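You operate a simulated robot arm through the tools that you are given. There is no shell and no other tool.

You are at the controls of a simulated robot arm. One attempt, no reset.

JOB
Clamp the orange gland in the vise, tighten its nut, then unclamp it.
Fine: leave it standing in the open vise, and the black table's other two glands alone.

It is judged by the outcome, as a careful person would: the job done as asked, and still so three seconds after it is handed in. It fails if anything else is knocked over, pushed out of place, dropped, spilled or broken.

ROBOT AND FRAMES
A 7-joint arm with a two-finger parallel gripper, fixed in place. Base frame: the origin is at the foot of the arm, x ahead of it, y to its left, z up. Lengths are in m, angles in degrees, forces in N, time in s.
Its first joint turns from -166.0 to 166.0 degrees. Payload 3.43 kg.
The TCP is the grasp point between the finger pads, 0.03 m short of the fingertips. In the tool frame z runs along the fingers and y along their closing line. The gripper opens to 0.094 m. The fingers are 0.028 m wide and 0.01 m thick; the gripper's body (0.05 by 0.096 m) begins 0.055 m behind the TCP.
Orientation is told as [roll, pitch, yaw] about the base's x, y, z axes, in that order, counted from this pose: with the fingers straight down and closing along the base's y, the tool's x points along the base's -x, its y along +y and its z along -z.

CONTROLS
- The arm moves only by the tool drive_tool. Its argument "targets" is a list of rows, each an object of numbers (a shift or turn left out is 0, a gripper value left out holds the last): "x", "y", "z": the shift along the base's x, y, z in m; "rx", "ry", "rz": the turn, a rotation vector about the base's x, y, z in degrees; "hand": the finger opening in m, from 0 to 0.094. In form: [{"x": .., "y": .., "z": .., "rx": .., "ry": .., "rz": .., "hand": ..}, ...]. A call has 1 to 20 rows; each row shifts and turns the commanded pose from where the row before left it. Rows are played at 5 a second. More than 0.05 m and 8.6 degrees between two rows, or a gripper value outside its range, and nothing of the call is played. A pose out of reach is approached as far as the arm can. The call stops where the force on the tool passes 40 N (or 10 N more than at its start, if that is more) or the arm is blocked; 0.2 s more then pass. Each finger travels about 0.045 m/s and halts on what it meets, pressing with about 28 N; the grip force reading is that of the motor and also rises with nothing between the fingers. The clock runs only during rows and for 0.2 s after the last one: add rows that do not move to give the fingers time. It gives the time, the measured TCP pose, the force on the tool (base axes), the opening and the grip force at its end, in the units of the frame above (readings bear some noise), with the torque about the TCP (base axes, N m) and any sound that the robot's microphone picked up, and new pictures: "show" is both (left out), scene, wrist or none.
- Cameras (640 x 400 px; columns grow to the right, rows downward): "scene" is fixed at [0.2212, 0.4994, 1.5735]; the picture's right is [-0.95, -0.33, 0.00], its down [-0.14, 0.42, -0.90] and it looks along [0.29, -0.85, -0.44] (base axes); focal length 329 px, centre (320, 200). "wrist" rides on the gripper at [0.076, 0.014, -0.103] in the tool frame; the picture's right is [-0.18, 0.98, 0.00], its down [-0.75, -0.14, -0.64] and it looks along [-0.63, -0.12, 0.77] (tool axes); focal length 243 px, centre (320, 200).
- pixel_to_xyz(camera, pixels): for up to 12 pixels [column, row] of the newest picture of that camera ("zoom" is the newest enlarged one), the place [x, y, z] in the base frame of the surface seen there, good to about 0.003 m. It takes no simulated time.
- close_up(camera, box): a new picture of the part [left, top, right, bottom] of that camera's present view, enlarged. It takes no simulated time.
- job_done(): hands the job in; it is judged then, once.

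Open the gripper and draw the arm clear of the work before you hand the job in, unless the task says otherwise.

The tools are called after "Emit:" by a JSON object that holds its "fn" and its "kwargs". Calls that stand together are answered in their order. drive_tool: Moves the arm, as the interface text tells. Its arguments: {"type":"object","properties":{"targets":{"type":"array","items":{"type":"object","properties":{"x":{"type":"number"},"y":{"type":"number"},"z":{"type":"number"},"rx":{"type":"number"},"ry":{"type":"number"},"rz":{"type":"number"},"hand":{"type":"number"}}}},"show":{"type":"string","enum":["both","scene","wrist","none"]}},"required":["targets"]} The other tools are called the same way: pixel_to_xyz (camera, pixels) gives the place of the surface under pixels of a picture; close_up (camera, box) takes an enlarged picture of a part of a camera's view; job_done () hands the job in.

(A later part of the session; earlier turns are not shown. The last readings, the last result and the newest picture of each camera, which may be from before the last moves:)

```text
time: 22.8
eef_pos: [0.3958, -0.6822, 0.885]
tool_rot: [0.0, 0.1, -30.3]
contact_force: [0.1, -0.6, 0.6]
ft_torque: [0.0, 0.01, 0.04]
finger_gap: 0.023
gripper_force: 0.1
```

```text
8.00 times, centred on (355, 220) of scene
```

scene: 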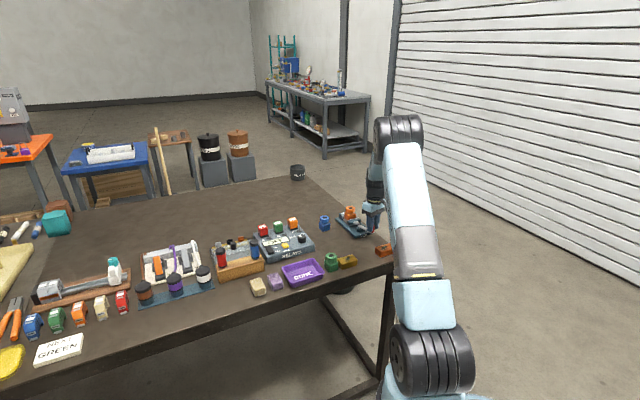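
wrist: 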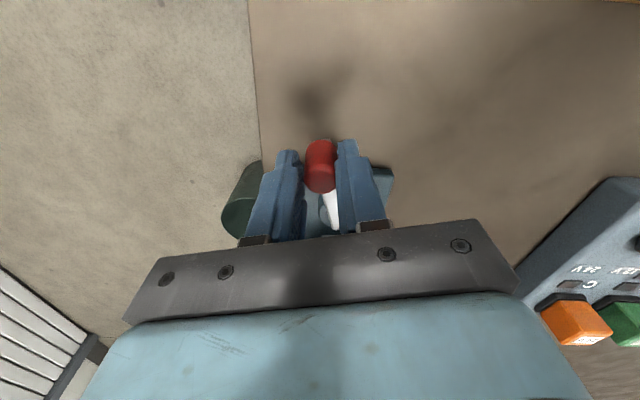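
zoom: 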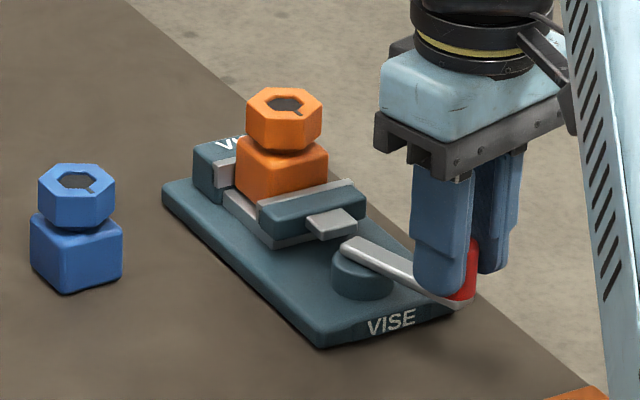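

The jaw has moved most of the way toward the gland, with nearly zero force. I continue another 24°.

Emit:
{"fn": "drive_tool", "kwargs": {"targets": [{"x": -0.0032, "y": -0.0078, "rz": 8}, {"x": -0.0021, "y": -0.0081, "rz": 8}, {"x": -0.0009, "y": -0.0083, "rz": 8}, {}]}}

Emit:
{"fn": "close_up", "kwargs": {"camera": "scene", "box": [325, 195, 385, 245]}}

```text
time: 23.8
eef_pos: [0.3913, -0.7042, 0.885]
tool_rot: [0.1, -0.1, -6.2]
contact_force: [5.6, 18.2, 0.5]
ft_torque: [0.42, -0.19, -0.09]
finger_gap: 0.0335
gripper_force: 9.2
```

scene: 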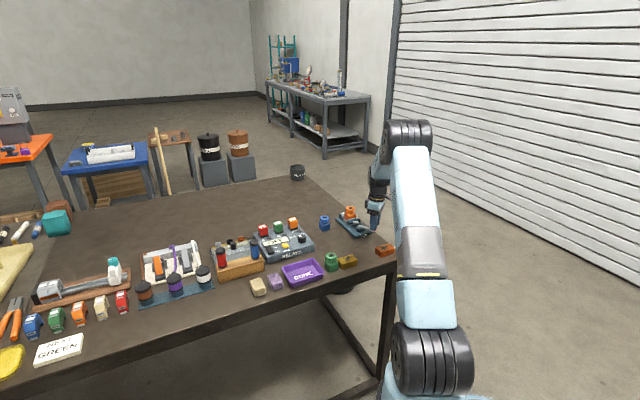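
wrist: 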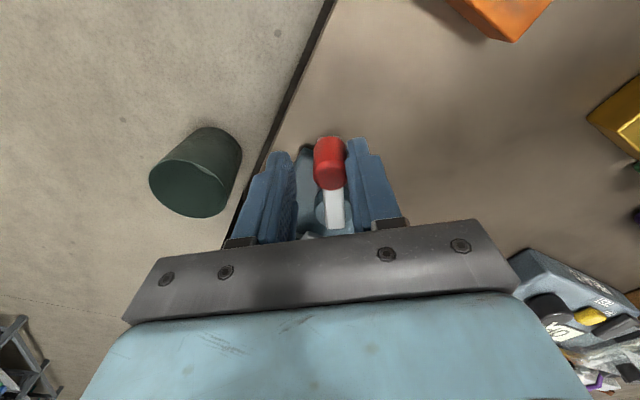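

```text
8.00 times, centred on (355, 220) of scene
```

zoom: 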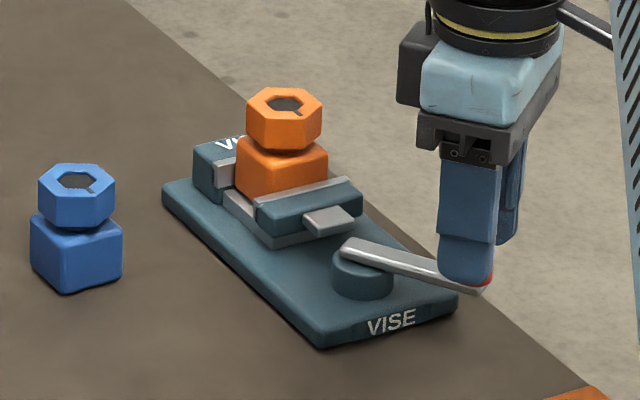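

Force rose to ~18 N and the pushing finger was pressed open (gap 0.0335): the lever now resists near θ≈168°. I check whether the moving jaw is in contact with the gland.

Emit:
{"fn": "pixel_to_xyz", "kwargs": {"camera": "zoom", "pixels": [[256, 202], [350, 181], [300, 192], [325, 176], [240, 175], [290, 165], [330, 222], [358, 245], [440, 270], [485, 285]]}}

Emit:
{"fn": "close_up", "kwargs": {"camera": "scene", "box": [340, 205, 372, 230]}}

```text
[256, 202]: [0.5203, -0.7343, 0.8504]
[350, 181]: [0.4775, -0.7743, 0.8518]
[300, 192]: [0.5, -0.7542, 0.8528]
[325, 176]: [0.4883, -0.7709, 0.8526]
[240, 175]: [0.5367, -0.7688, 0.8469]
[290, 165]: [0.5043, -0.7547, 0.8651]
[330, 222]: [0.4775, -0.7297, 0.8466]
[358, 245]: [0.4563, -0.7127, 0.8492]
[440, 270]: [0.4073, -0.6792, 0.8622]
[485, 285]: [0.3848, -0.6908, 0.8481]
```

```text
16.00 times, centred on (356, 218) of scene
```

zoom: 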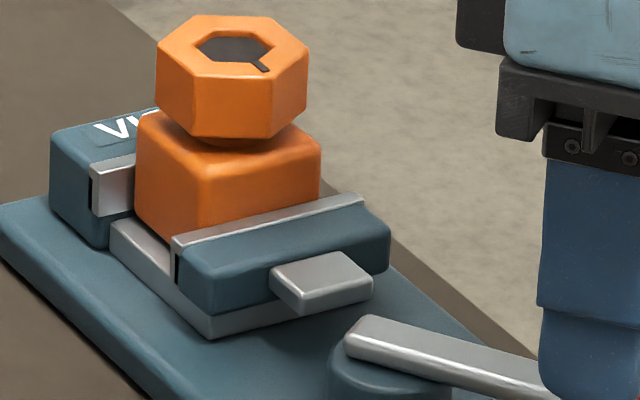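

The moving jaw lip is at u≈0.887, right at the gland's face, so it is in contact; the lever needs a firmer push than the finger motor gives. I relieve the fingers, lift off the knob and look at how the lever stays.

Emit:
{"fn": "drive_tool", "kwargs": {"targets": [{"y": 0.004, "x": 0.0005}, {"y": 0.004, "x": 0.0005}, {"hand": 0.034}, {"hand": 0.034}, {"z": 0.03}, {"z": 0.02}, {}]}}

Emit:
{"fn": "close_up", "kwargs": {"camera": "scene", "box": [330, 200, 385, 240]}}

Emit:
{"fn": "close_up", "kwargs": {"camera": "wrist", "box": [250, 80, 410, 210]}}

```text
time: 25.4
eef_pos: [0.3914, -0.6977, 0.9352]
tool_rot: [0.0, 0.0, -6.4]
contact_force: [0.1, -0.1, 0.2]
ft_torque: [0.0, -0.03, 0.0]
finger_gap: 0.034
gripper_force: 0.1
```

scene: 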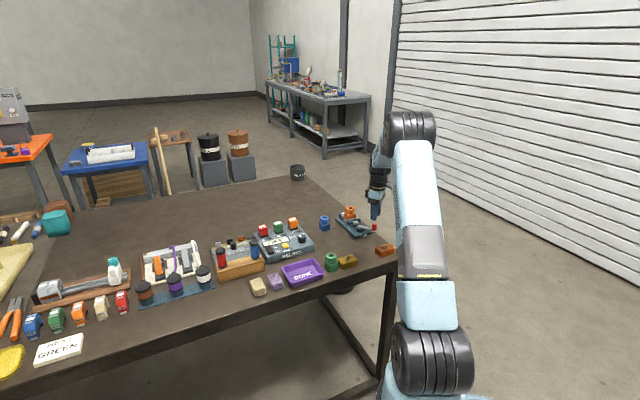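
wrist: 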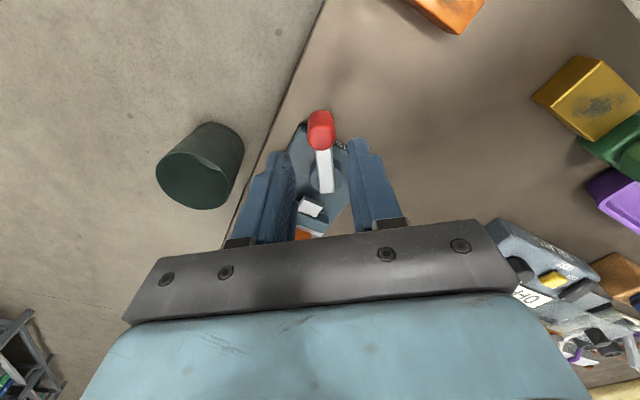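

```text
10.00 times, centred on (358, 220) of scene
```

zoom: 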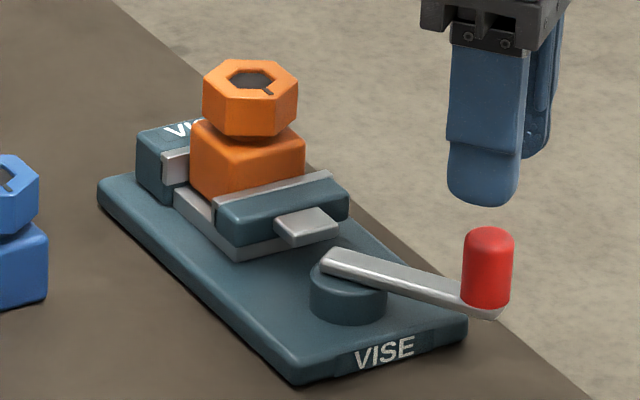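

```text
3.08 times, centred on (330, 145) of wrist
```

zoom: 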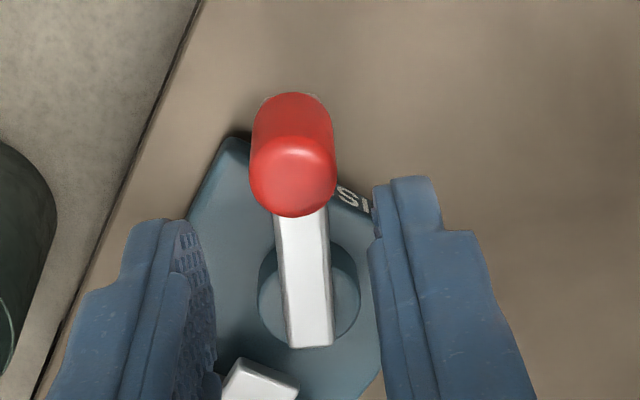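

The lever stays put and the jaw remains against the gland. I probe the knob and lever position in this wrist zoom.

Emit:
{"fn": "pixel_to_xyz", "kwargs": {"camera": "zoom", "pixels": [[293, 175], [255, 170], [335, 170], [293, 205], [300, 240], [308, 335], [262, 290], [358, 290], [290, 100]]}}

Emit:
{"fn": "pixel_to_xyz", "kwargs": {"camera": "scene", "pixels": [[347.4, 219.6], [353, 218.4], [359, 217.2], [371.4, 221.5]]}}

```text
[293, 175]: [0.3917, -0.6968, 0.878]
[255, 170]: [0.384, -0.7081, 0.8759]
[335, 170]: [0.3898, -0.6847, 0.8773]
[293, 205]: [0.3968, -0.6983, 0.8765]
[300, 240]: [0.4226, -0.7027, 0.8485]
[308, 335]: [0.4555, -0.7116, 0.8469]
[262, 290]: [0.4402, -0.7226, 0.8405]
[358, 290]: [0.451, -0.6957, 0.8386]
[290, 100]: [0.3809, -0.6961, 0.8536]
```

```text
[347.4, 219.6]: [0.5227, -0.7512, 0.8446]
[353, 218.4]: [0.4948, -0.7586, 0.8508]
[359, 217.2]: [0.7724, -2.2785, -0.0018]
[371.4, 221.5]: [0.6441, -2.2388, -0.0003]
```

Lever angle is ≈167.5°, knob at ≈(0.391,-0.697). I close the fingers, shift to the +y side of the knob and descend so the closed pair can push it firmly.

Emit:
{"fn": "drive_tool", "kwargs": {"targets": [{"hand": 0.0, "rz": -6}, {"x": 0.0026, "y": 0.013, "hand": 0.0}, {"x": 0.0026, "y": 0.0135}, {"z": -0.025}, {"z": -0.026}, {}]}}

Emit:
{"fn": "close_up", "kwargs": {"camera": "wrist", "box": [230, 90, 390, 220]}}

```text
time: 26.8
eef_pos: [0.3954, -0.6715, 0.8836]
tool_rot: [0.0, 0.0, -12.4]
contact_force: [-0.7, -0.3, -0.3]
ft_torque: [0.01, 0.0, 0.03]
finger_gap: 0.0
gripper_force: 27.9
```

scene: 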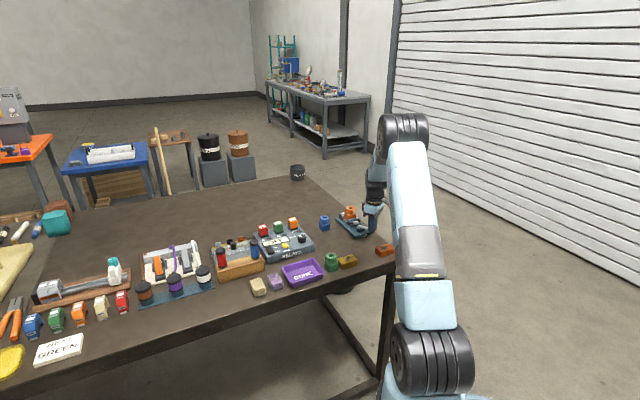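
wrist: 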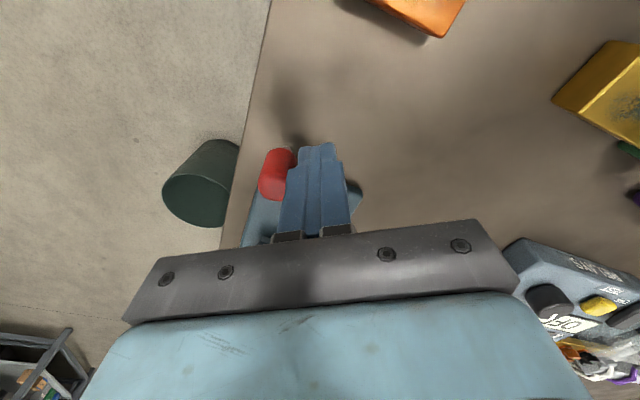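

```text
3.08 times, centred on (310, 155) of wrist
```

zoom: 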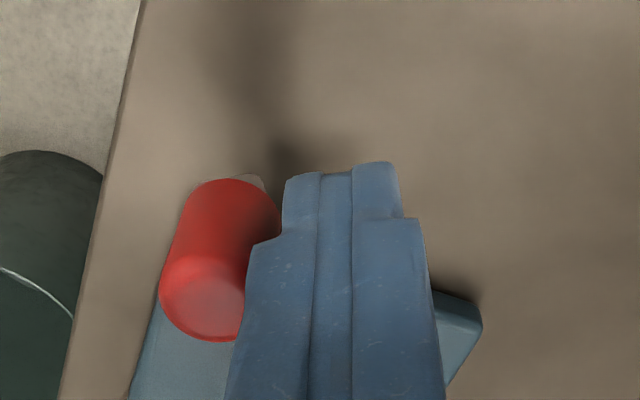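

The closed fingers are at the knob's right side with a few mm gap. I push along the tangent in small steps until force or sound tells the clamp is tight.

Emit:
{"fn": "drive_tool", "kwargs": {"targets": [{"x": -0.0009, "y": -0.0039}, {"x": -0.0004, "y": -0.002}, {"x": -0.0004, "y": -0.0015}, {"x": -0.0003, "y": -0.0015}, {}], "show": "wrist"}}

```text
time: 28.0
eef_pos: [0.3948, -0.6789, 0.8846]
tool_rot: [0.2, 0.1, -12.5]
contact_force: [1.2, 22.8, 2.6]
ft_torque: [0.67, -0.03, -0.05]
finger_gap: 0.0
gripper_force: 27.5
```

wrist: 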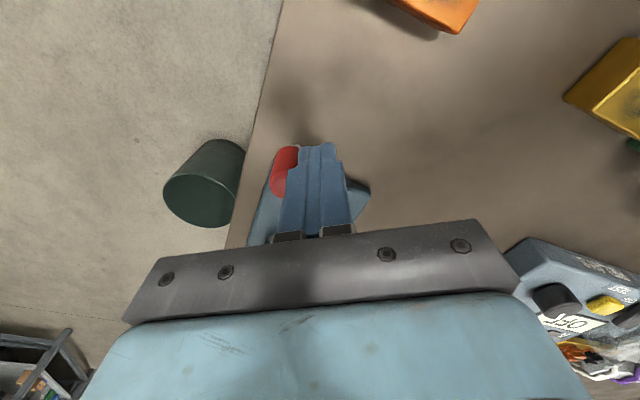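

Force is 23 N against the knob. I push on in 1.5 mm steps.

Emit:
{"fn": "drive_tool", "kwargs": {"targets": [{"x": -0.0003, "y": -0.0012}, {"x": -0.0003, "y": -0.0012}, {}], "show": "wrist"}}

```text
time: 28.6
eef_pos: [0.3939, -0.6798, 0.8828]
tool_rot: [0.4, 0.1, -12.3]
contact_force: [1.1, 19.5, 6.3]
ft_torque: [0.3, -0.01, -0.01]
finger_gap: 0.0001
gripper_force: 27.8
stopped in row 3: the force on the tool passed its limit at 41 N (the readings are from after the stop); the commanded pose is now the measured one
```

wrist: 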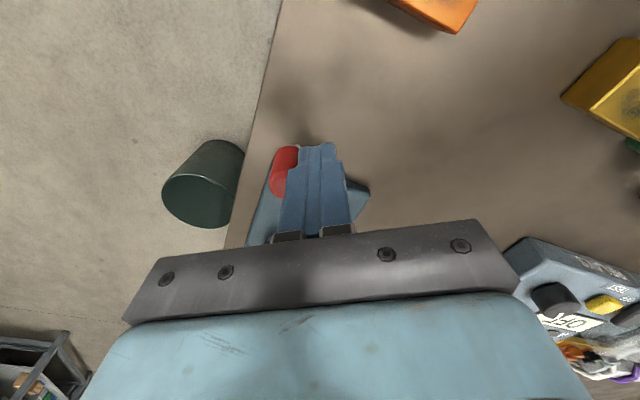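

The force passed 40 N with hardly any lever motion: the lever is at its stop and the jaw is tight on the gland. I back off, rise, and check the vise.

Emit:
{"fn": "drive_tool", "kwargs": {"targets": [{"x": 0.002, "y": 0.006}, {"x": 0.002, "y": 0.006}, {"z": 0.03}, {"z": 0.03}, {"z": 0.03}, {}]}}

Emit:
{"fn": "close_up", "kwargs": {"camera": "scene", "box": [330, 200, 385, 240]}}

```text
time: 30.0
eef_pos: [0.3965, -0.6685, 0.9735]
tool_rot: [0.3, 0.1, -12.4]
contact_force: [0.3, -0.5, 0.3]
ft_torque: [-0.03, -0.01, -0.01]
finger_gap: 0.0
gripper_force: 28.4
```

scene: 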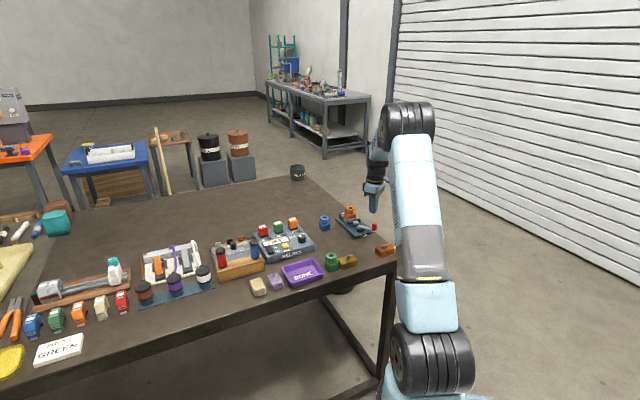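
wrist: 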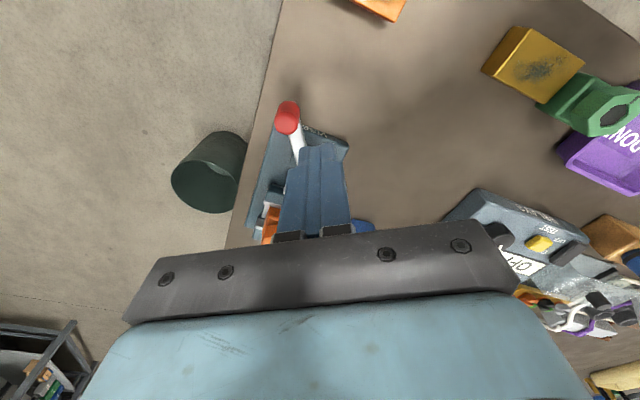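

```text
10.00 times, centred on (358, 220) of scene
```

zoom: 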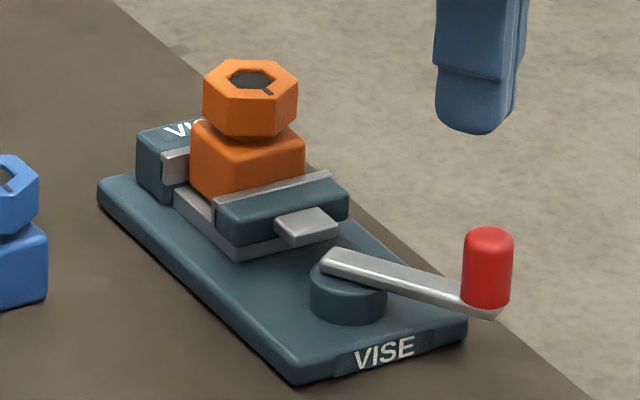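

Everything looks clamped: jaw on gland, lever at its end. Now I go above the nut at about (0.5126,-0.7724) with yaw -45 and fingers opened to 0.062 to measure the nut.

Emit:
{"fn": "drive_tool", "kwargs": {"targets": [{"x": 0.0232, "y": -0.0208, "z": 0.006, "rz": -6.5, "hand": 0.03}, {"x": 0.0232, "y": -0.0208, "z": 0.006, "rz": -6.5, "hand": 0.062}, {"x": 0.0232, "y": -0.0208, "rz": -6.5}, {"x": 0.0232, "y": -0.0208, "rz": -6.5}, {"x": 0.0232, "y": -0.0208, "rz": -6.5}, {}]}}

Emit:
{"fn": "close_up", "kwargs": {"camera": "wrist", "box": [260, 80, 380, 170]}}

```text
time: 31.4
eef_pos: [0.5148, -0.7724, 0.9862]
tool_rot: [0.2, 0.1, -44.9]
contact_force: [-0.2, -0.1, 0.3]
ft_torque: [0.02, 0.0, 0.02]
finger_gap: 0.0622
gripper_force: 0.0
```

scene: 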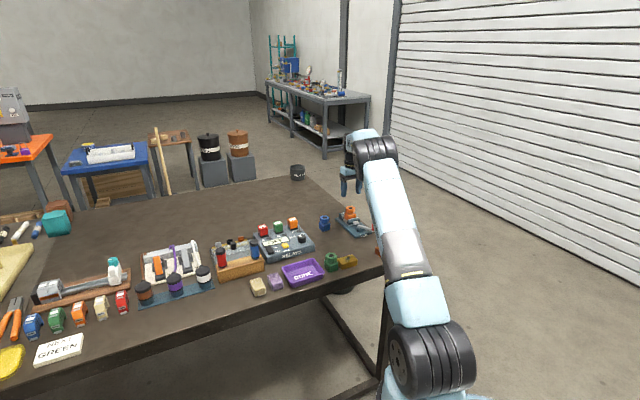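
wrist: 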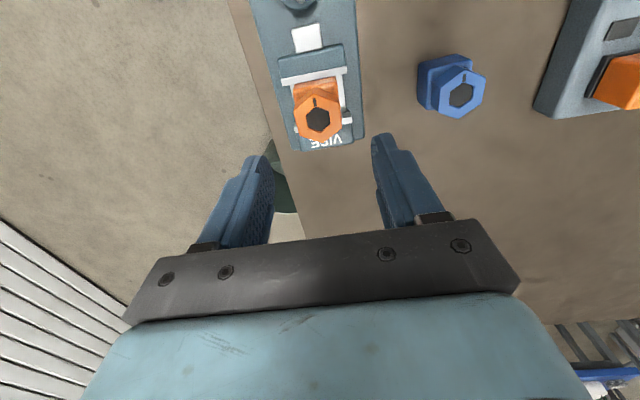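

```text
4.44 times, centred on (320, 125) of wrist
```

zoom: 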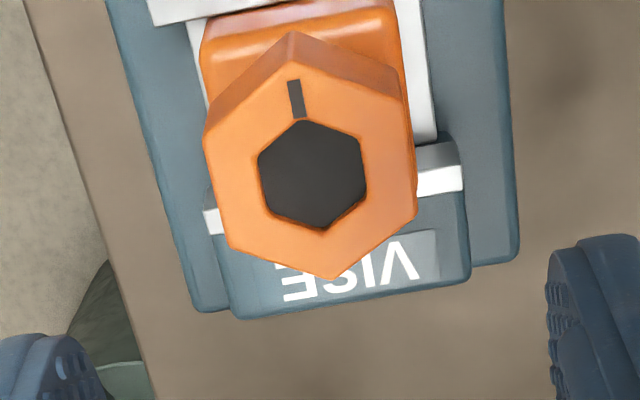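

The mark is toward the moving jaw as before. I probe nut corners here and check the moving jaw contact.

Emit:
{"fn": "pixel_to_xyz", "kwargs": {"camera": "zoom", "pixels": [[292, 62], [402, 102], [414, 212], [335, 276], [229, 245], [205, 140], [296, 98], [312, 175]]}}

Emit:
{"fn": "close_up", "kwargs": {"camera": "wrist", "box": [270, 50, 370, 110]}}

```text
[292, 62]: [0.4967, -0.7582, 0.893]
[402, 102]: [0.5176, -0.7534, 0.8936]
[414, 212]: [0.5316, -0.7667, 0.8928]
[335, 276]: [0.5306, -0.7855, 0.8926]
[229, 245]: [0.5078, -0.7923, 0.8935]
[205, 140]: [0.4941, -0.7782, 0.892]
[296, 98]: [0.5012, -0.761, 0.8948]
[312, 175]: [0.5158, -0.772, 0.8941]
```

```text
6.40 times, centred on (320, 80) of wrist
```

zoom: 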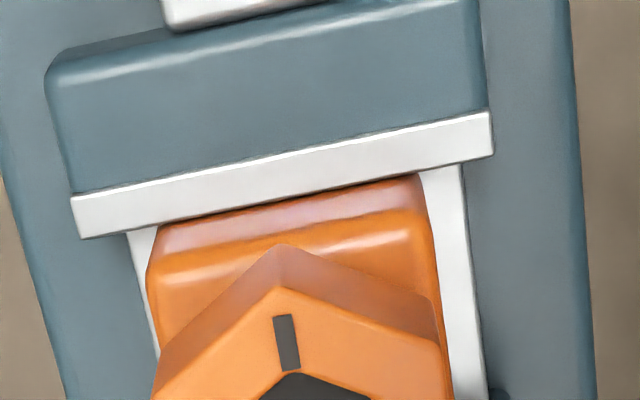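

Nut centre ≈(0.513,-0.772), top z≈0.893, flats normals at ≈46–48°; jaw lip visibly contacts the base. To get a long clockwise stroke I turn the tool up to yaw +75 above the nut (flats repeat every 60°).

Emit:
{"fn": "drive_tool", "kwargs": {"targets": [{"rz": 8}, {"rz": 8}, {"rz": 8}, {"rz": 8}, {"rz": 8}, {"rz": 8}, {"rz": 8}, {"rz": 8}, {"rz": 8}, {"rz": 8}, {"rz": 8}, {"rz": 8}, {"rz": 8}, {"rz": 8}, {"rz": 8}, {}]}}

```text
time: 34.8
eef_pos: [0.5135, -0.7728, 0.9854]
tool_rot: [0.3, 0.1, 75.3]
contact_force: [0.7, 0.5, -0.3]
ft_torque: [0.04, 0.01, -0.01]
finger_gap: 0.062
gripper_force: 0.0
```

scene: 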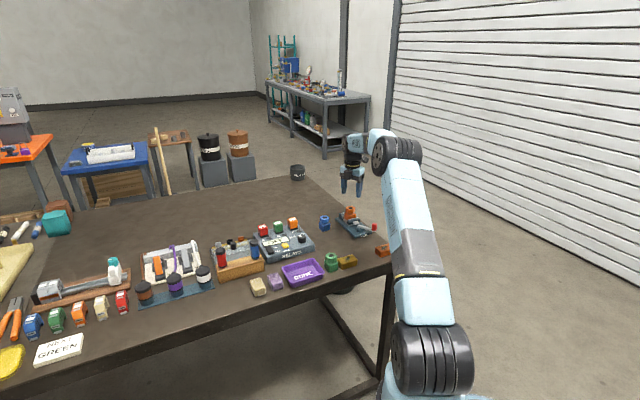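
wrist: 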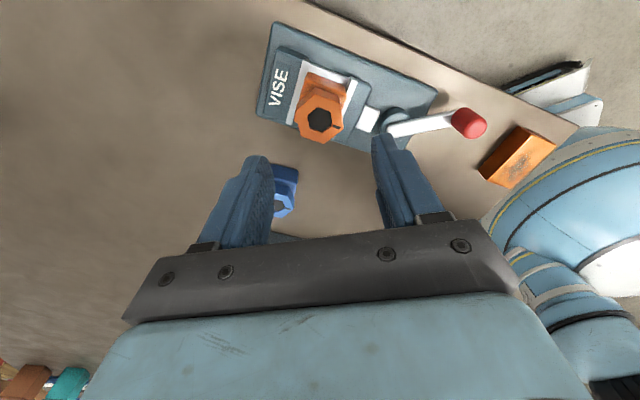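

Reached yaw 75.3 without trouble. I correct the tiny tilt and descend so that the fingertips are just above the base top (TCP z≈0.904), fingers open 0.062 around the nut.

Emit:
{"fn": "drive_tool", "kwargs": {"targets": [{"rx": -0.3, "ry": -0.1, "z": -0.025}, {"z": -0.03}, {"z": -0.02}, {"z": -0.0065}, {}]}}

Emit:
{"fn": "close_up", "kwargs": {"camera": "scene", "box": [330, 200, 385, 240]}}

Emit:
{"fn": "close_up", "kwargs": {"camera": "wrist", "box": [240, 110, 400, 240]}}

```text
time: 36.0
eef_pos: [0.5142, -0.7729, 0.9033]
tool_rot: [0.1, 0.2, 75.2]
contact_force: [0.1, -1.2, -0.2]
ft_torque: [-0.02, -0.01, 0.03]
finger_gap: 0.0618
gripper_force: 0.1
```

scene: 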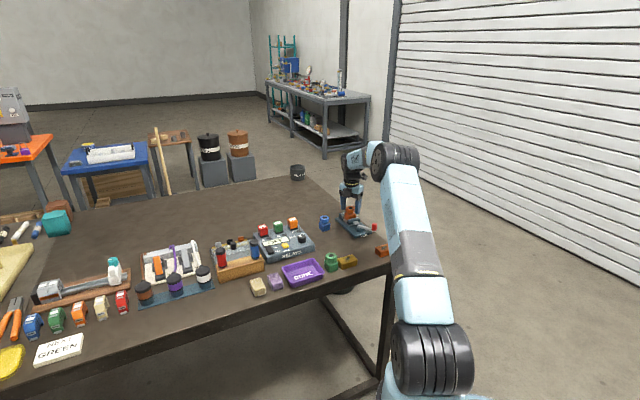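
wrist: 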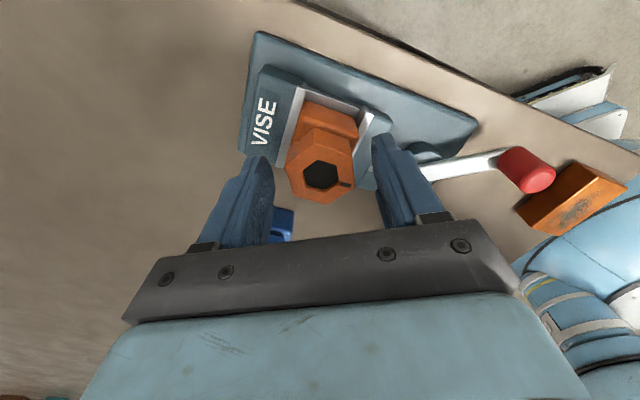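

```text
10.00 times, centred on (358, 220) of scene
```

zoom: 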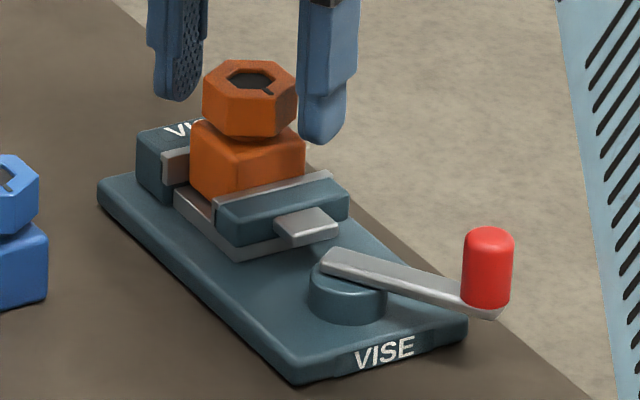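

```text
3.08 times, centred on (320, 175) of wrist
```

zoom: 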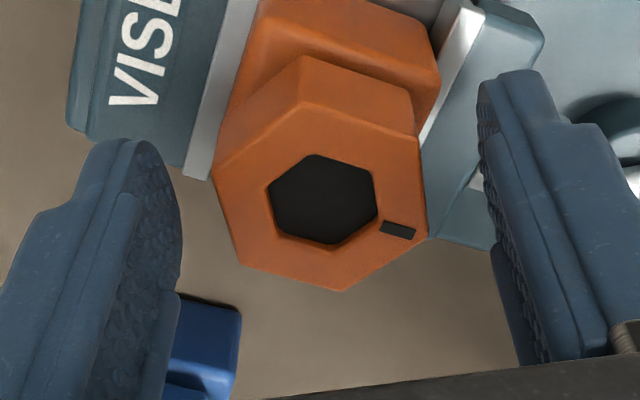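

The nut's flats face the fingers. I close on the nut.

Emit:
{"fn": "drive_tool", "kwargs": {"targets": [{"hand": 0.045}, {"hand": 0.02}, {"hand": 0.02}, {"hand": 0.02}, {"hand": 0.02}]}}

Emit:
{"fn": "close_up", "kwargs": {"camera": "wrist", "box": [240, 110, 400, 240]}}

```text
time: 37.2
eef_pos: [0.5135, -0.7727, 0.904]
tool_rot: [0.1, 0.4, 75.1]
contact_force: [-3.7, 2.5, -0.3]
ft_torque: [0.16, 0.21, 0.01]
finger_gap: 0.0416
gripper_force: 28.1
```

scene: 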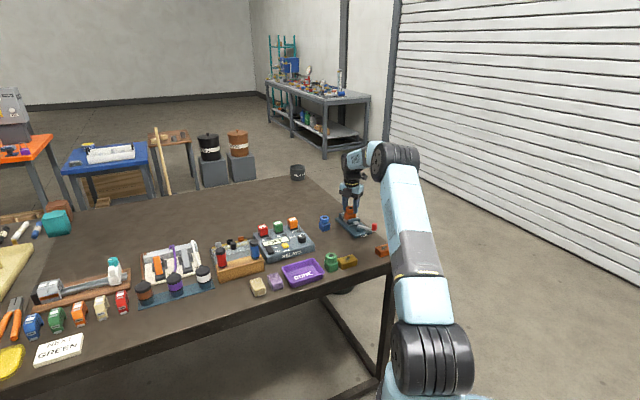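
wrist: 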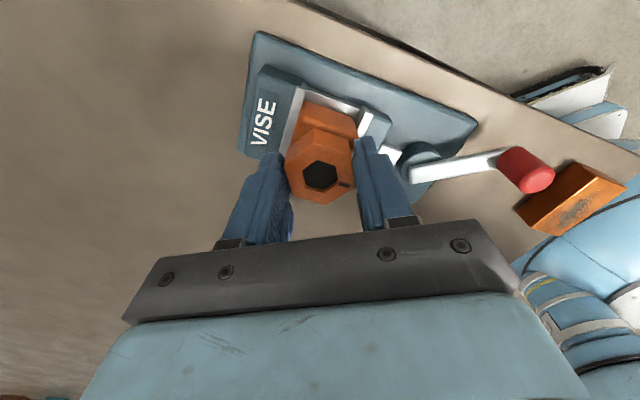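

```text
3.08 times, centred on (320, 175) of wrist
```

zoom: 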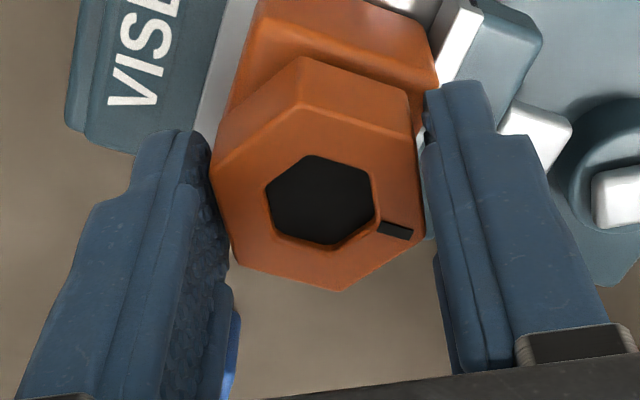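

The fingers stopped at 0.0416 with 28 N, a bit wider than my estimate of the nut's flats. I re-measure the nut corners in this close view.

Emit:
{"fn": "pixel_to_xyz", "kwargs": {"camera": "zoom", "pixels": [[303, 107], [408, 133], [423, 232], [342, 287], [242, 262], [217, 180], [318, 200], [395, 230], [225, 235], [415, 180], [200, 200], [432, 150]]}}

```text
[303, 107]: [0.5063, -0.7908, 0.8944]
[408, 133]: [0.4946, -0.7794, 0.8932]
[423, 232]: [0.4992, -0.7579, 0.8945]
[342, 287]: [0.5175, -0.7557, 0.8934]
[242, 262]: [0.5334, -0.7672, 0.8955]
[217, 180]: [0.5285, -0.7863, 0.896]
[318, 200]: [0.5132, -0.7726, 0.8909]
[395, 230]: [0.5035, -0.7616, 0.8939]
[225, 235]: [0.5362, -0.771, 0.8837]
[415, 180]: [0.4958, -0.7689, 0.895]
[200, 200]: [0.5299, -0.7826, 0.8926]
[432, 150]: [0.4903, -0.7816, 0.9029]
```

The fingers hold the nut (both pads touching). I begin turning clockwise (rz negative) gently by 16° and watch the torque and the mark.

Emit:
{"fn": "drive_tool", "kwargs": {"targets": [{"rz": -4}, {"rz": -4}, {"rz": -4}, {"rz": -4}, {}]}}

Emit:
{"fn": "close_up", "kwargs": {"camera": "wrist", "box": [240, 110, 400, 240]}}

Emit:
{"fn": "close_up", "kwargs": {"camera": "scene", "box": [330, 200, 385, 240]}}

```text
time: 38.4
eef_pos: [0.5138, -0.7719, 0.9041]
tool_rot: [0.1, 0.3, 59.2]
contact_force: [-3.5, 1.8, -0.3]
ft_torque: [0.16, 0.25, 0.01]
finger_gap: 0.0415
gripper_force: 28.3
```

scene: 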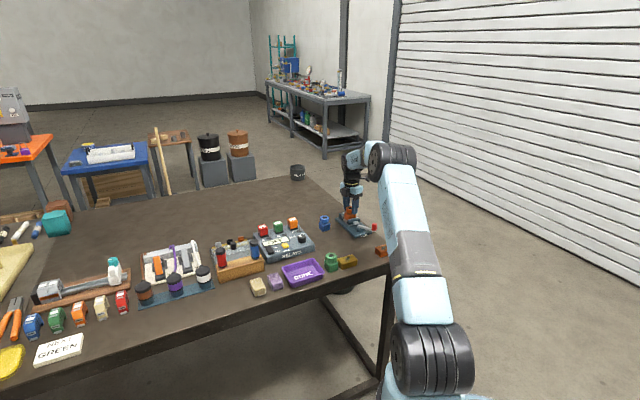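
wrist: 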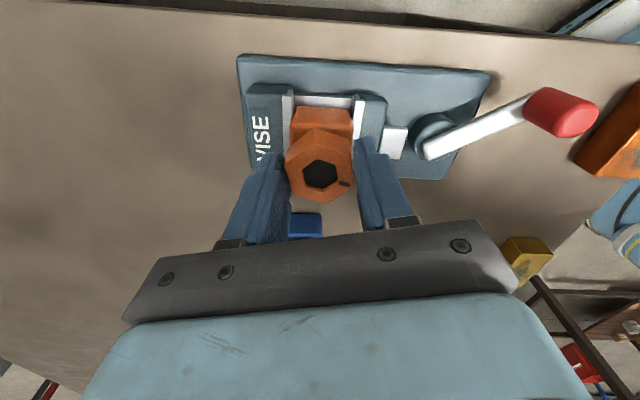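

```text
3.08 times, centred on (320, 175) of wrist
```

zoom: 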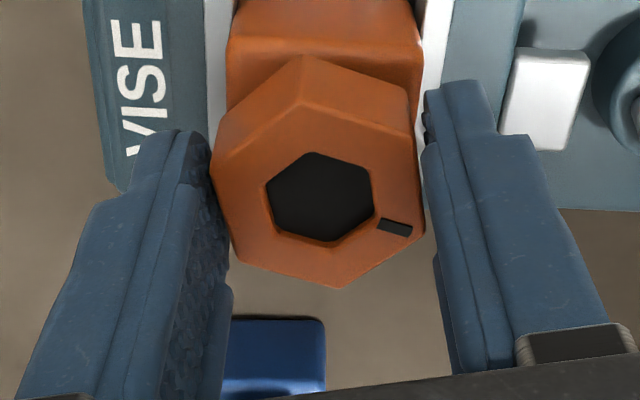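

```text
10.00 times, centred on (358, 220) of scene
```

zoom: 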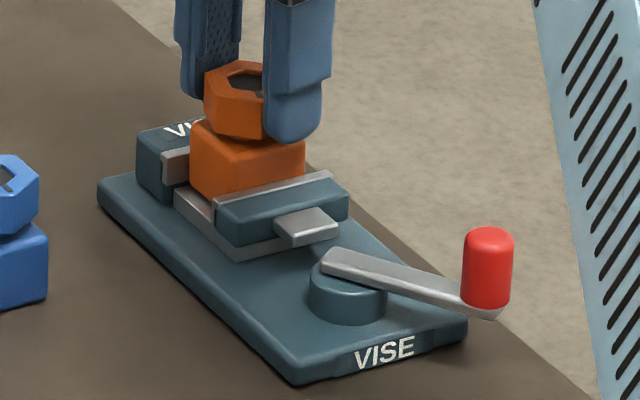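

The nut turns with the fingers (mark unchanged relative to fingers, base rotated), torque still ~0. I continue clockwise by 40°.

Emit:
{"fn": "drive_tool", "kwargs": {"targets": [{"rz": -8}, {"rz": -8}, {"rz": -8}, {"rz": -8}, {"rz": -8}, {}], "show": "wrist"}}

```text
time: 39.8
eef_pos: [0.514, -0.773, 0.9044]
tool_rot: [0.1, 0.5, 19.0]
contact_force: [-6.5, 1.7, 1.9]
ft_torque: [0.13, 0.42, -0.01]
finger_gap: 0.0415
gripper_force: 28.4
```

wrist: 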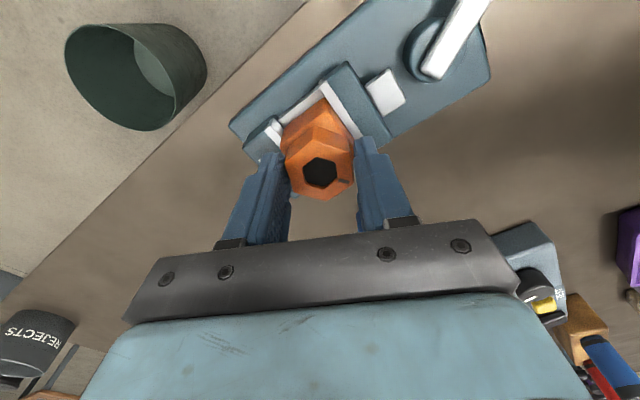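

Torque about z still near zero; a small side force (-6.5 N in x) shows a slight offset, so I shift 0.7 mm in -x and go on turning 48°.

Emit:
{"fn": "drive_tool", "kwargs": {"targets": [{"rz": -8, "x": -0.0007}, {"rz": -8}, {"rz": -8}, {"rz": -8}, {"rz": -8}, {"rz": -8}, {}], "show": "wrist"}}

```text
time: 41.4
eef_pos: [0.5133, -0.7744, 0.9034]
tool_rot: [0.1, 0.2, -28.9]
contact_force: [2.1, 1.2, 0.2]
ft_torque: [0.1, -0.2, 0.09]
finger_gap: 0.0415
gripper_force: 27.8
```

wrist: 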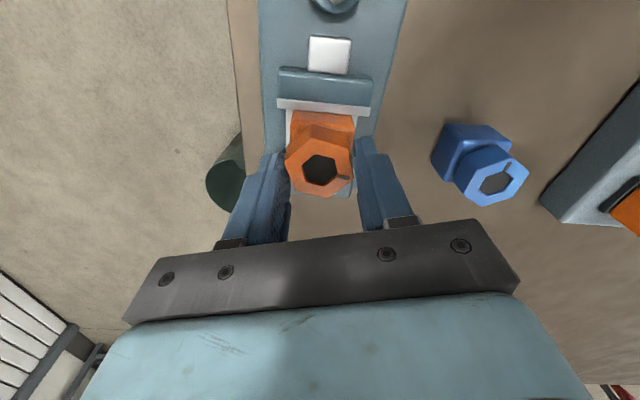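

Emit:
{"fn": "close_up", "kwargs": {"camera": "wrist", "box": [240, 110, 400, 240]}}

```text
3.08 times, centred on (320, 175) of wrist
```

zoom: 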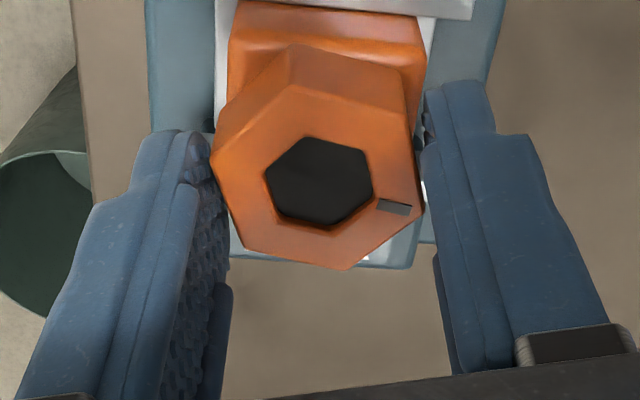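

The mark is almost unchanged relative to the fingers and the nut sits slightly lower; torque z is beginning to show (0.09). I continue in smaller steps.

Emit:
{"fn": "drive_tool", "kwargs": {"targets": [{"rz": -6}, {"rz": -6}, {}], "show": "wrist"}}

Emit:
{"fn": "close_up", "kwargs": {"camera": "wrist", "box": [240, 110, 400, 240]}}

```text
time: 42.2
eef_pos: [0.5138, -0.7733, 0.9042]
tool_rot: [0.1, 0.3, -40.9]
contact_force: [0.7, 2.4, 0.1]
ft_torque: [0.17, -0.05, 0.0]
finger_gap: 0.0402
gripper_force: 28.4
```

wrist: 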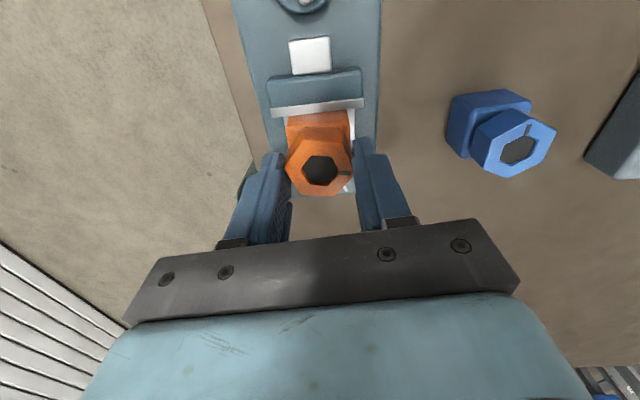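

```text
3.08 times, centred on (320, 175) of wrist
```

zoom: 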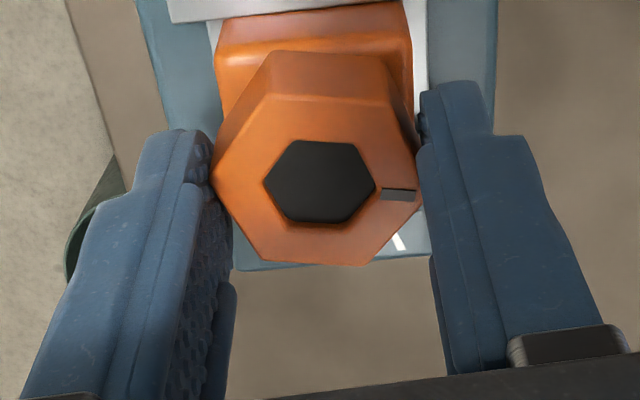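

The fingers have slipped a few degrees on the nut (mark now at (398,195), gap 0.0402): resistance has appeared, and the gap change suggests I was holding across corners. I measure the nut's present orientation before regripping.

Emit:
{"fn": "pixel_to_xyz", "kwargs": {"camera": "zoom", "pixels": [[275, 98], [390, 104], [415, 195], [372, 262], [262, 247], [216, 172], [400, 195], [318, 182], [270, 55], [385, 60]]}}

Emit:
{"fn": "close_up", "kwargs": {"camera": "scene", "box": [335, 200, 375, 230]}}

```text
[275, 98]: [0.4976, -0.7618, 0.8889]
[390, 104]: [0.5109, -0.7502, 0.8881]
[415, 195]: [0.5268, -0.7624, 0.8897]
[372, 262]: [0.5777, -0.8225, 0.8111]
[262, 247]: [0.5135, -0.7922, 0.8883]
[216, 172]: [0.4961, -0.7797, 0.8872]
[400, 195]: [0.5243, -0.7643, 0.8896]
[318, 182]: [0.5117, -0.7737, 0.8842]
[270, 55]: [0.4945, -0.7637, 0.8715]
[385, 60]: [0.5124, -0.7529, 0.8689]
```

```text
13.33 times, centred on (355, 215) of scene
```

zoom: 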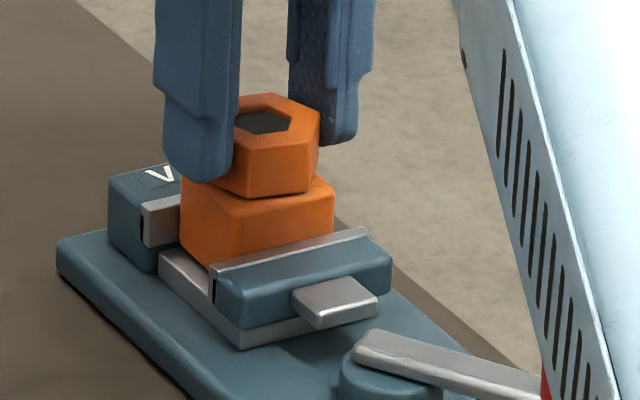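

The nut has come down ~5 mm (top z≈0.8885) onto the base: now it must be torqued with a secure grip. The gap readings indicate the true flats lie 30° off my grip, so I open, turn back to yaw ≈+2 and regrip there.

Emit:
{"fn": "drive_tool", "kwargs": {"targets": [{"hand": 0.052}, {"hand": 0.062}, {"rz": 7.2}, {"rz": 7.2}, {"rz": 7.2}, {"rz": 7.2}, {"rz": 7.2}, {"rz": 7, "z": -0.0012}, {}], "show": "wrist"}}

Emit:
{"fn": "close_up", "kwargs": {"camera": "wrist", "box": [240, 110, 400, 240]}}

```text
time: 44.2
eef_pos: [0.514, -0.7733, 0.903]
tool_rot: [0.1, 0.4, 2.1]
contact_force: [0.1, -1.1, 0.6]
ft_torque: [-0.02, -0.01, 0.03]
finger_gap: 0.0621
gripper_force: 0.0
```

wrist: 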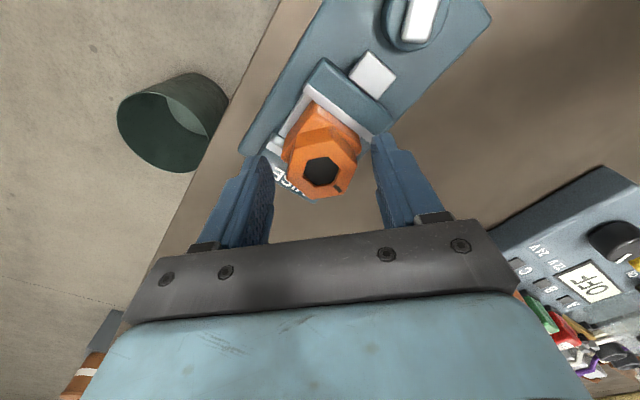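

```text
3.08 times, centred on (320, 175) of wrist
```

zoom: 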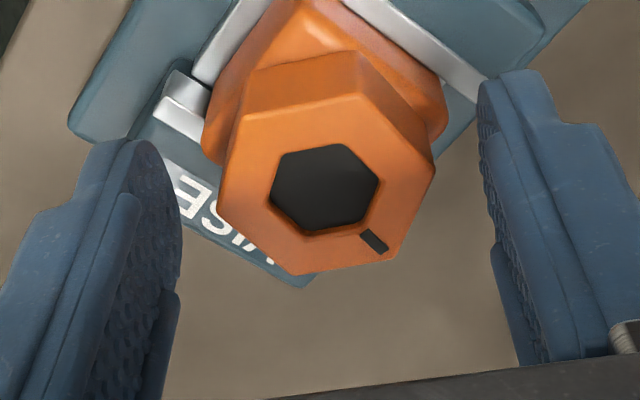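

The closing line now runs corner to corner of the drawn nut ((218,205)–(435,170)). I close and read the gap to test which grip fits the real flats.

Emit:
{"fn": "drive_tool", "kwargs": {"targets": [{"hand": 0.045}, {"hand": 0.02}, {"hand": 0.02}, {"hand": 0.02}, {"hand": 0.02}], "show": "wrist"}}

Emit:
{"fn": "close_up", "kwargs": {"camera": "wrist", "box": [240, 110, 400, 240]}}

```text
time: 45.4
eef_pos: [0.5139, -0.772, 0.9034]
tool_rot: [0.2, 0.4, 2.2]
contact_force: [-1.8, 7.9, -0.3]
ft_torque: [0.3, 0.08, 0.32]
finger_gap: 0.0363
gripper_force: 28.0
```

wrist: 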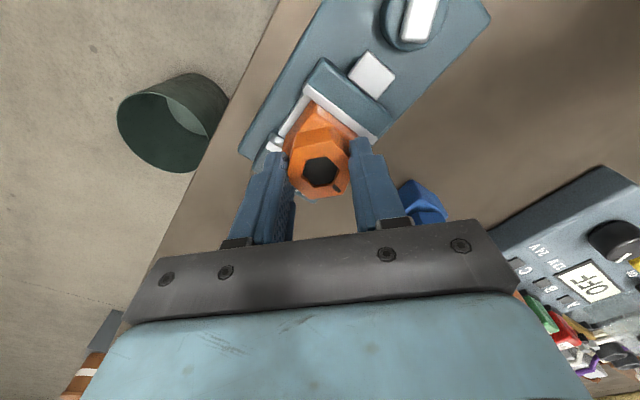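

```text
3.08 times, centred on (320, 175) of wrist
```

zoom: 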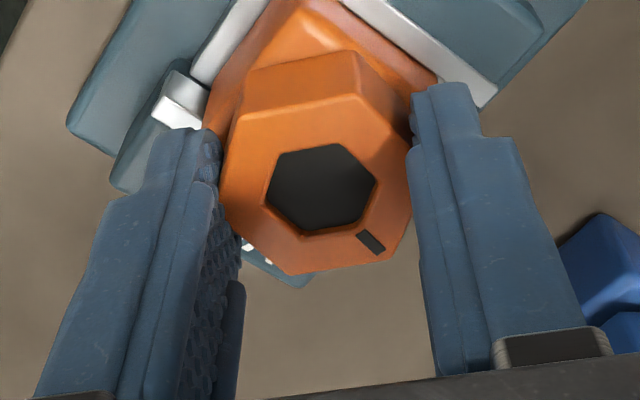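

The gap is 0.0363: now the fingers sit on the true flats. I turn clockwise in small steps and watch the torque.

Emit:
{"fn": "drive_tool", "kwargs": {"targets": [{"rz": -3}, {"rz": -3}, {}], "show": "none"}}

```text
time: 46.2
eef_pos: [0.513, -0.773, 0.903]
tool_rot: [0.0, 0.4, -3.9]
contact_force: [-4.7, 8.2, 0.7]
ft_torque: [0.51, 0.16, 0.64]
finger_gap: 0.0379
gripper_force: 28.5
```

Torque rose to 0.64 N·m with the gap widening to 0.0379, so the nut resists. I recentre slightly and turn 4° further to see whether it gives or is tight.

Emit:
{"fn": "drive_tool", "kwargs": {"targets": [{"x": -0.0004, "y": 0.0007, "rz": -2}, {"rz": -2}, {}], "show": "wrist"}}

Emit:
{"fn": "close_up", "kwargs": {"camera": "wrist", "box": [240, 110, 400, 240]}}

```text
time: 47.0
eef_pos: [0.513, -0.7718, 0.9019]
tool_rot: [0.1, 0.3, -7.9]
contact_force: [1.1, 3.8, 1.6]
ft_torque: [0.21, -0.02, 0.3]
finger_gap: 0.0387
gripper_force: 27.6
```

wrist: 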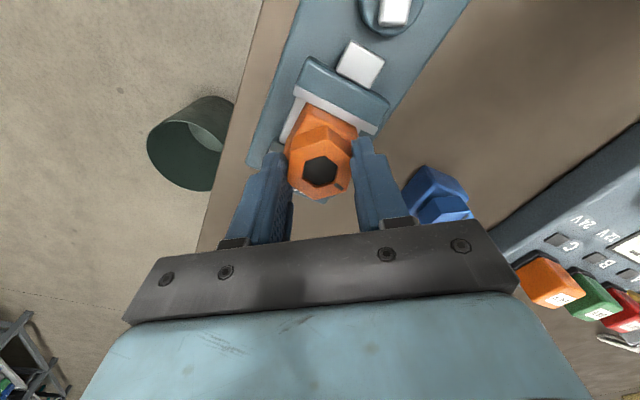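

```text
3.08 times, centred on (320, 175) of wrist
```

zoom: 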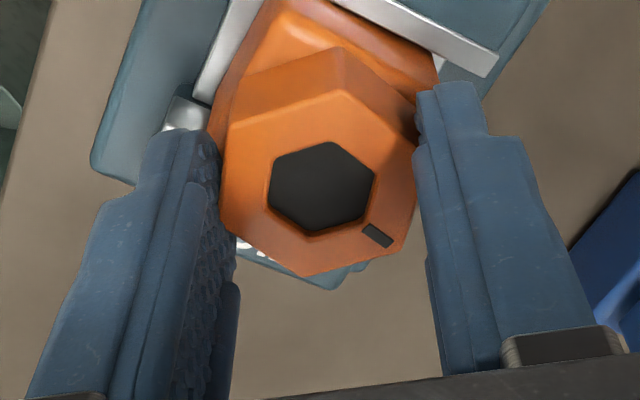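

The fingers wedge over the flats again without moving the nut much. I measure the mark's direction now, to see how far the nut has turned in all.

Emit:
{"fn": "pixel_to_xyz", "kwargs": {"camera": "zoom", "pixels": [[378, 236], [370, 230], [385, 243], [322, 187], [340, 95], [230, 130], [222, 222], [305, 270], [398, 248], [415, 160]]}}

```text
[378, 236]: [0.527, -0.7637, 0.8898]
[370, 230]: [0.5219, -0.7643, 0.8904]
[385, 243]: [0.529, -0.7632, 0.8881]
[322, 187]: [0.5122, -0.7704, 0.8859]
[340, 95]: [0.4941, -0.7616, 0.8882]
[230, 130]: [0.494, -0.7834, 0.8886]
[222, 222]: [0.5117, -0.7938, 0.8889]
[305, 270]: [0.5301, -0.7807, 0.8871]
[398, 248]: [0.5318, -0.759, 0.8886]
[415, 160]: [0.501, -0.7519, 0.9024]
```

The mark points to ≈31° now, from ≈137° at the start: the nut has turned ≈105° clockwise, come down 5 mm, and did not move further under 0.64 N·m. I regrip squarely (yaw +2) for one more firm twist to be sure it is tight.

Emit:
{"fn": "drive_tool", "kwargs": {"targets": [{"hand": 0.052}, {"hand": 0.055, "rz": 5}, {"rz": 5, "x": 0.0, "y": -0.0006}, {"rz": 1}, {"hand": 0.02}, {"hand": 0.02}, {"hand": 0.02}, {"hand": 0.02}], "show": "wrist"}}

Emit:
{"fn": "close_up", "kwargs": {"camera": "wrist", "box": [240, 110, 400, 240]}}

```text
time: 48.8
eef_pos: [0.5135, -0.7726, 0.9019]
tool_rot: [0.1, 0.4, 3.2]
contact_force: [0.0, -0.2, 0.1]
ft_torque: [-0.05, 0.01, 0.02]
finger_gap: 0.0365
gripper_force: 28.3
```

wrist: 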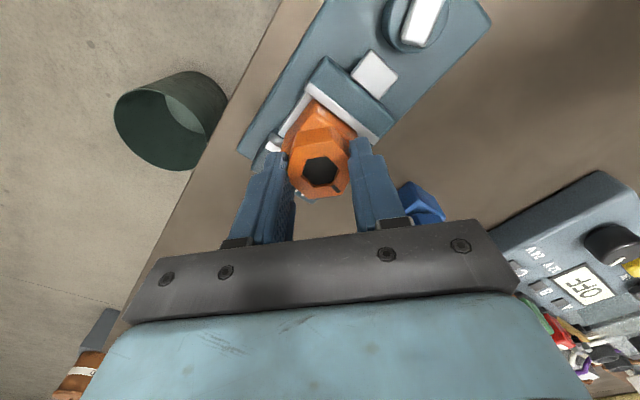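

```text
3.08 times, centred on (320, 175) of wrist
```

zoom: 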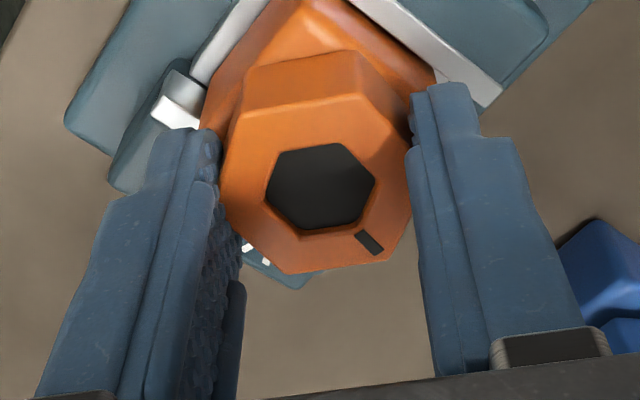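

Squarely gripped, nearly no residual load. I twist clockwise 3° and read.

Emit:
{"fn": "drive_tool", "kwargs": {"targets": [{"rz": -1.5}, {"rz": -1.5}, {}], "show": "none"}}

Emit:
{"fn": "drive_tool", "kwargs": {"targets": [{"rz": -1.5}, {"rz": -1.5}, {}], "show": "none"}}

```text
time: 49.6
eef_pos: [0.5121, -0.7722, 0.9025]
tool_rot: [0.1, 0.4, 0.2]
contact_force: [-4.3, 9.2, 0.4]
ft_torque: [0.44, 0.21, 0.34]
finger_gap: 0.0363
gripper_force: 27.8
```

```text
time: 50.4
eef_pos: [0.5126, -0.7731, 0.903]
tool_rot: [0.1, 0.5, -2.9]
contact_force: [-8.8, 17.9, 0.5]
ft_torque: [0.85, 0.5, 0.53]
finger_gap: 0.0364
gripper_force: 27.7
```

The gap stays at 0.0364 while torque is 0.53 N·m and a side force of ~20 N appears. I look at the picture before going on, to see whether the nut or the gland moved.

Emit:
{"fn": "drive_tool", "kwargs": {"targets": [{}]}}

Emit:
{"fn": "close_up", "kwargs": {"camera": "wrist", "box": [240, 90, 400, 220]}}

Emit:
{"fn": "close_up", "kwargs": {"camera": "scene", "box": [335, 200, 375, 230]}}

```text
time: 50.8
eef_pos: [0.5114, -0.7709, 0.9034]
tool_rot: [0.1, 0.4, -2.9]
contact_force: [-11.5, 17.5, -0.1]
ft_torque: [0.89, 0.6, 0.51]
finger_gap: 0.0363
gripper_force: 28.2
```

scene: 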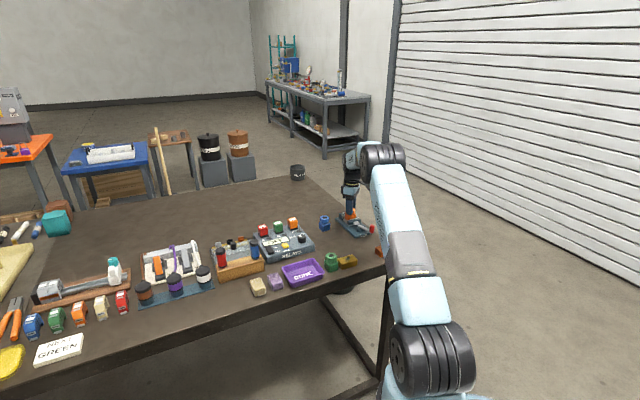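
wrist: 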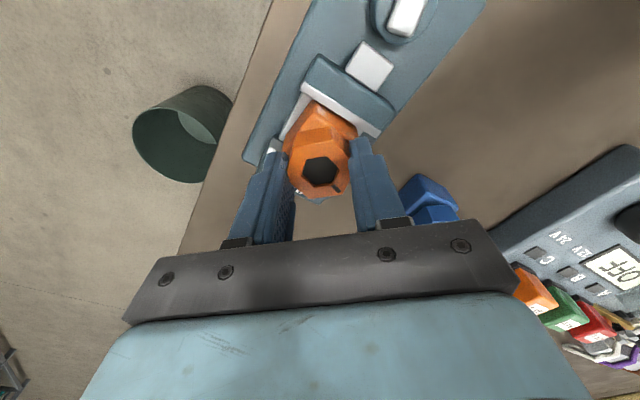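

```text
3.08 times, centred on (320, 155) of wrist
```

zoom: 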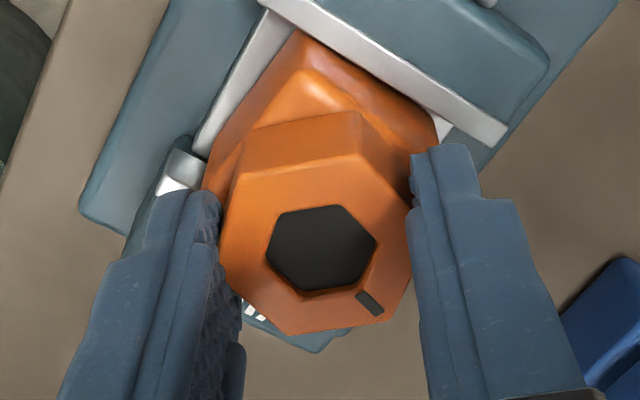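

```text
13.33 times, centred on (355, 215) of scene
```

zoom: 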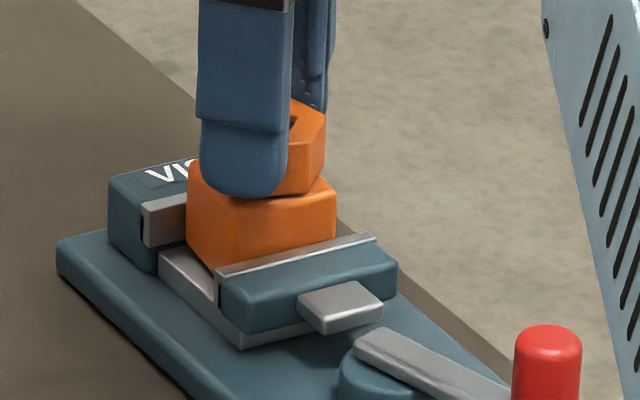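

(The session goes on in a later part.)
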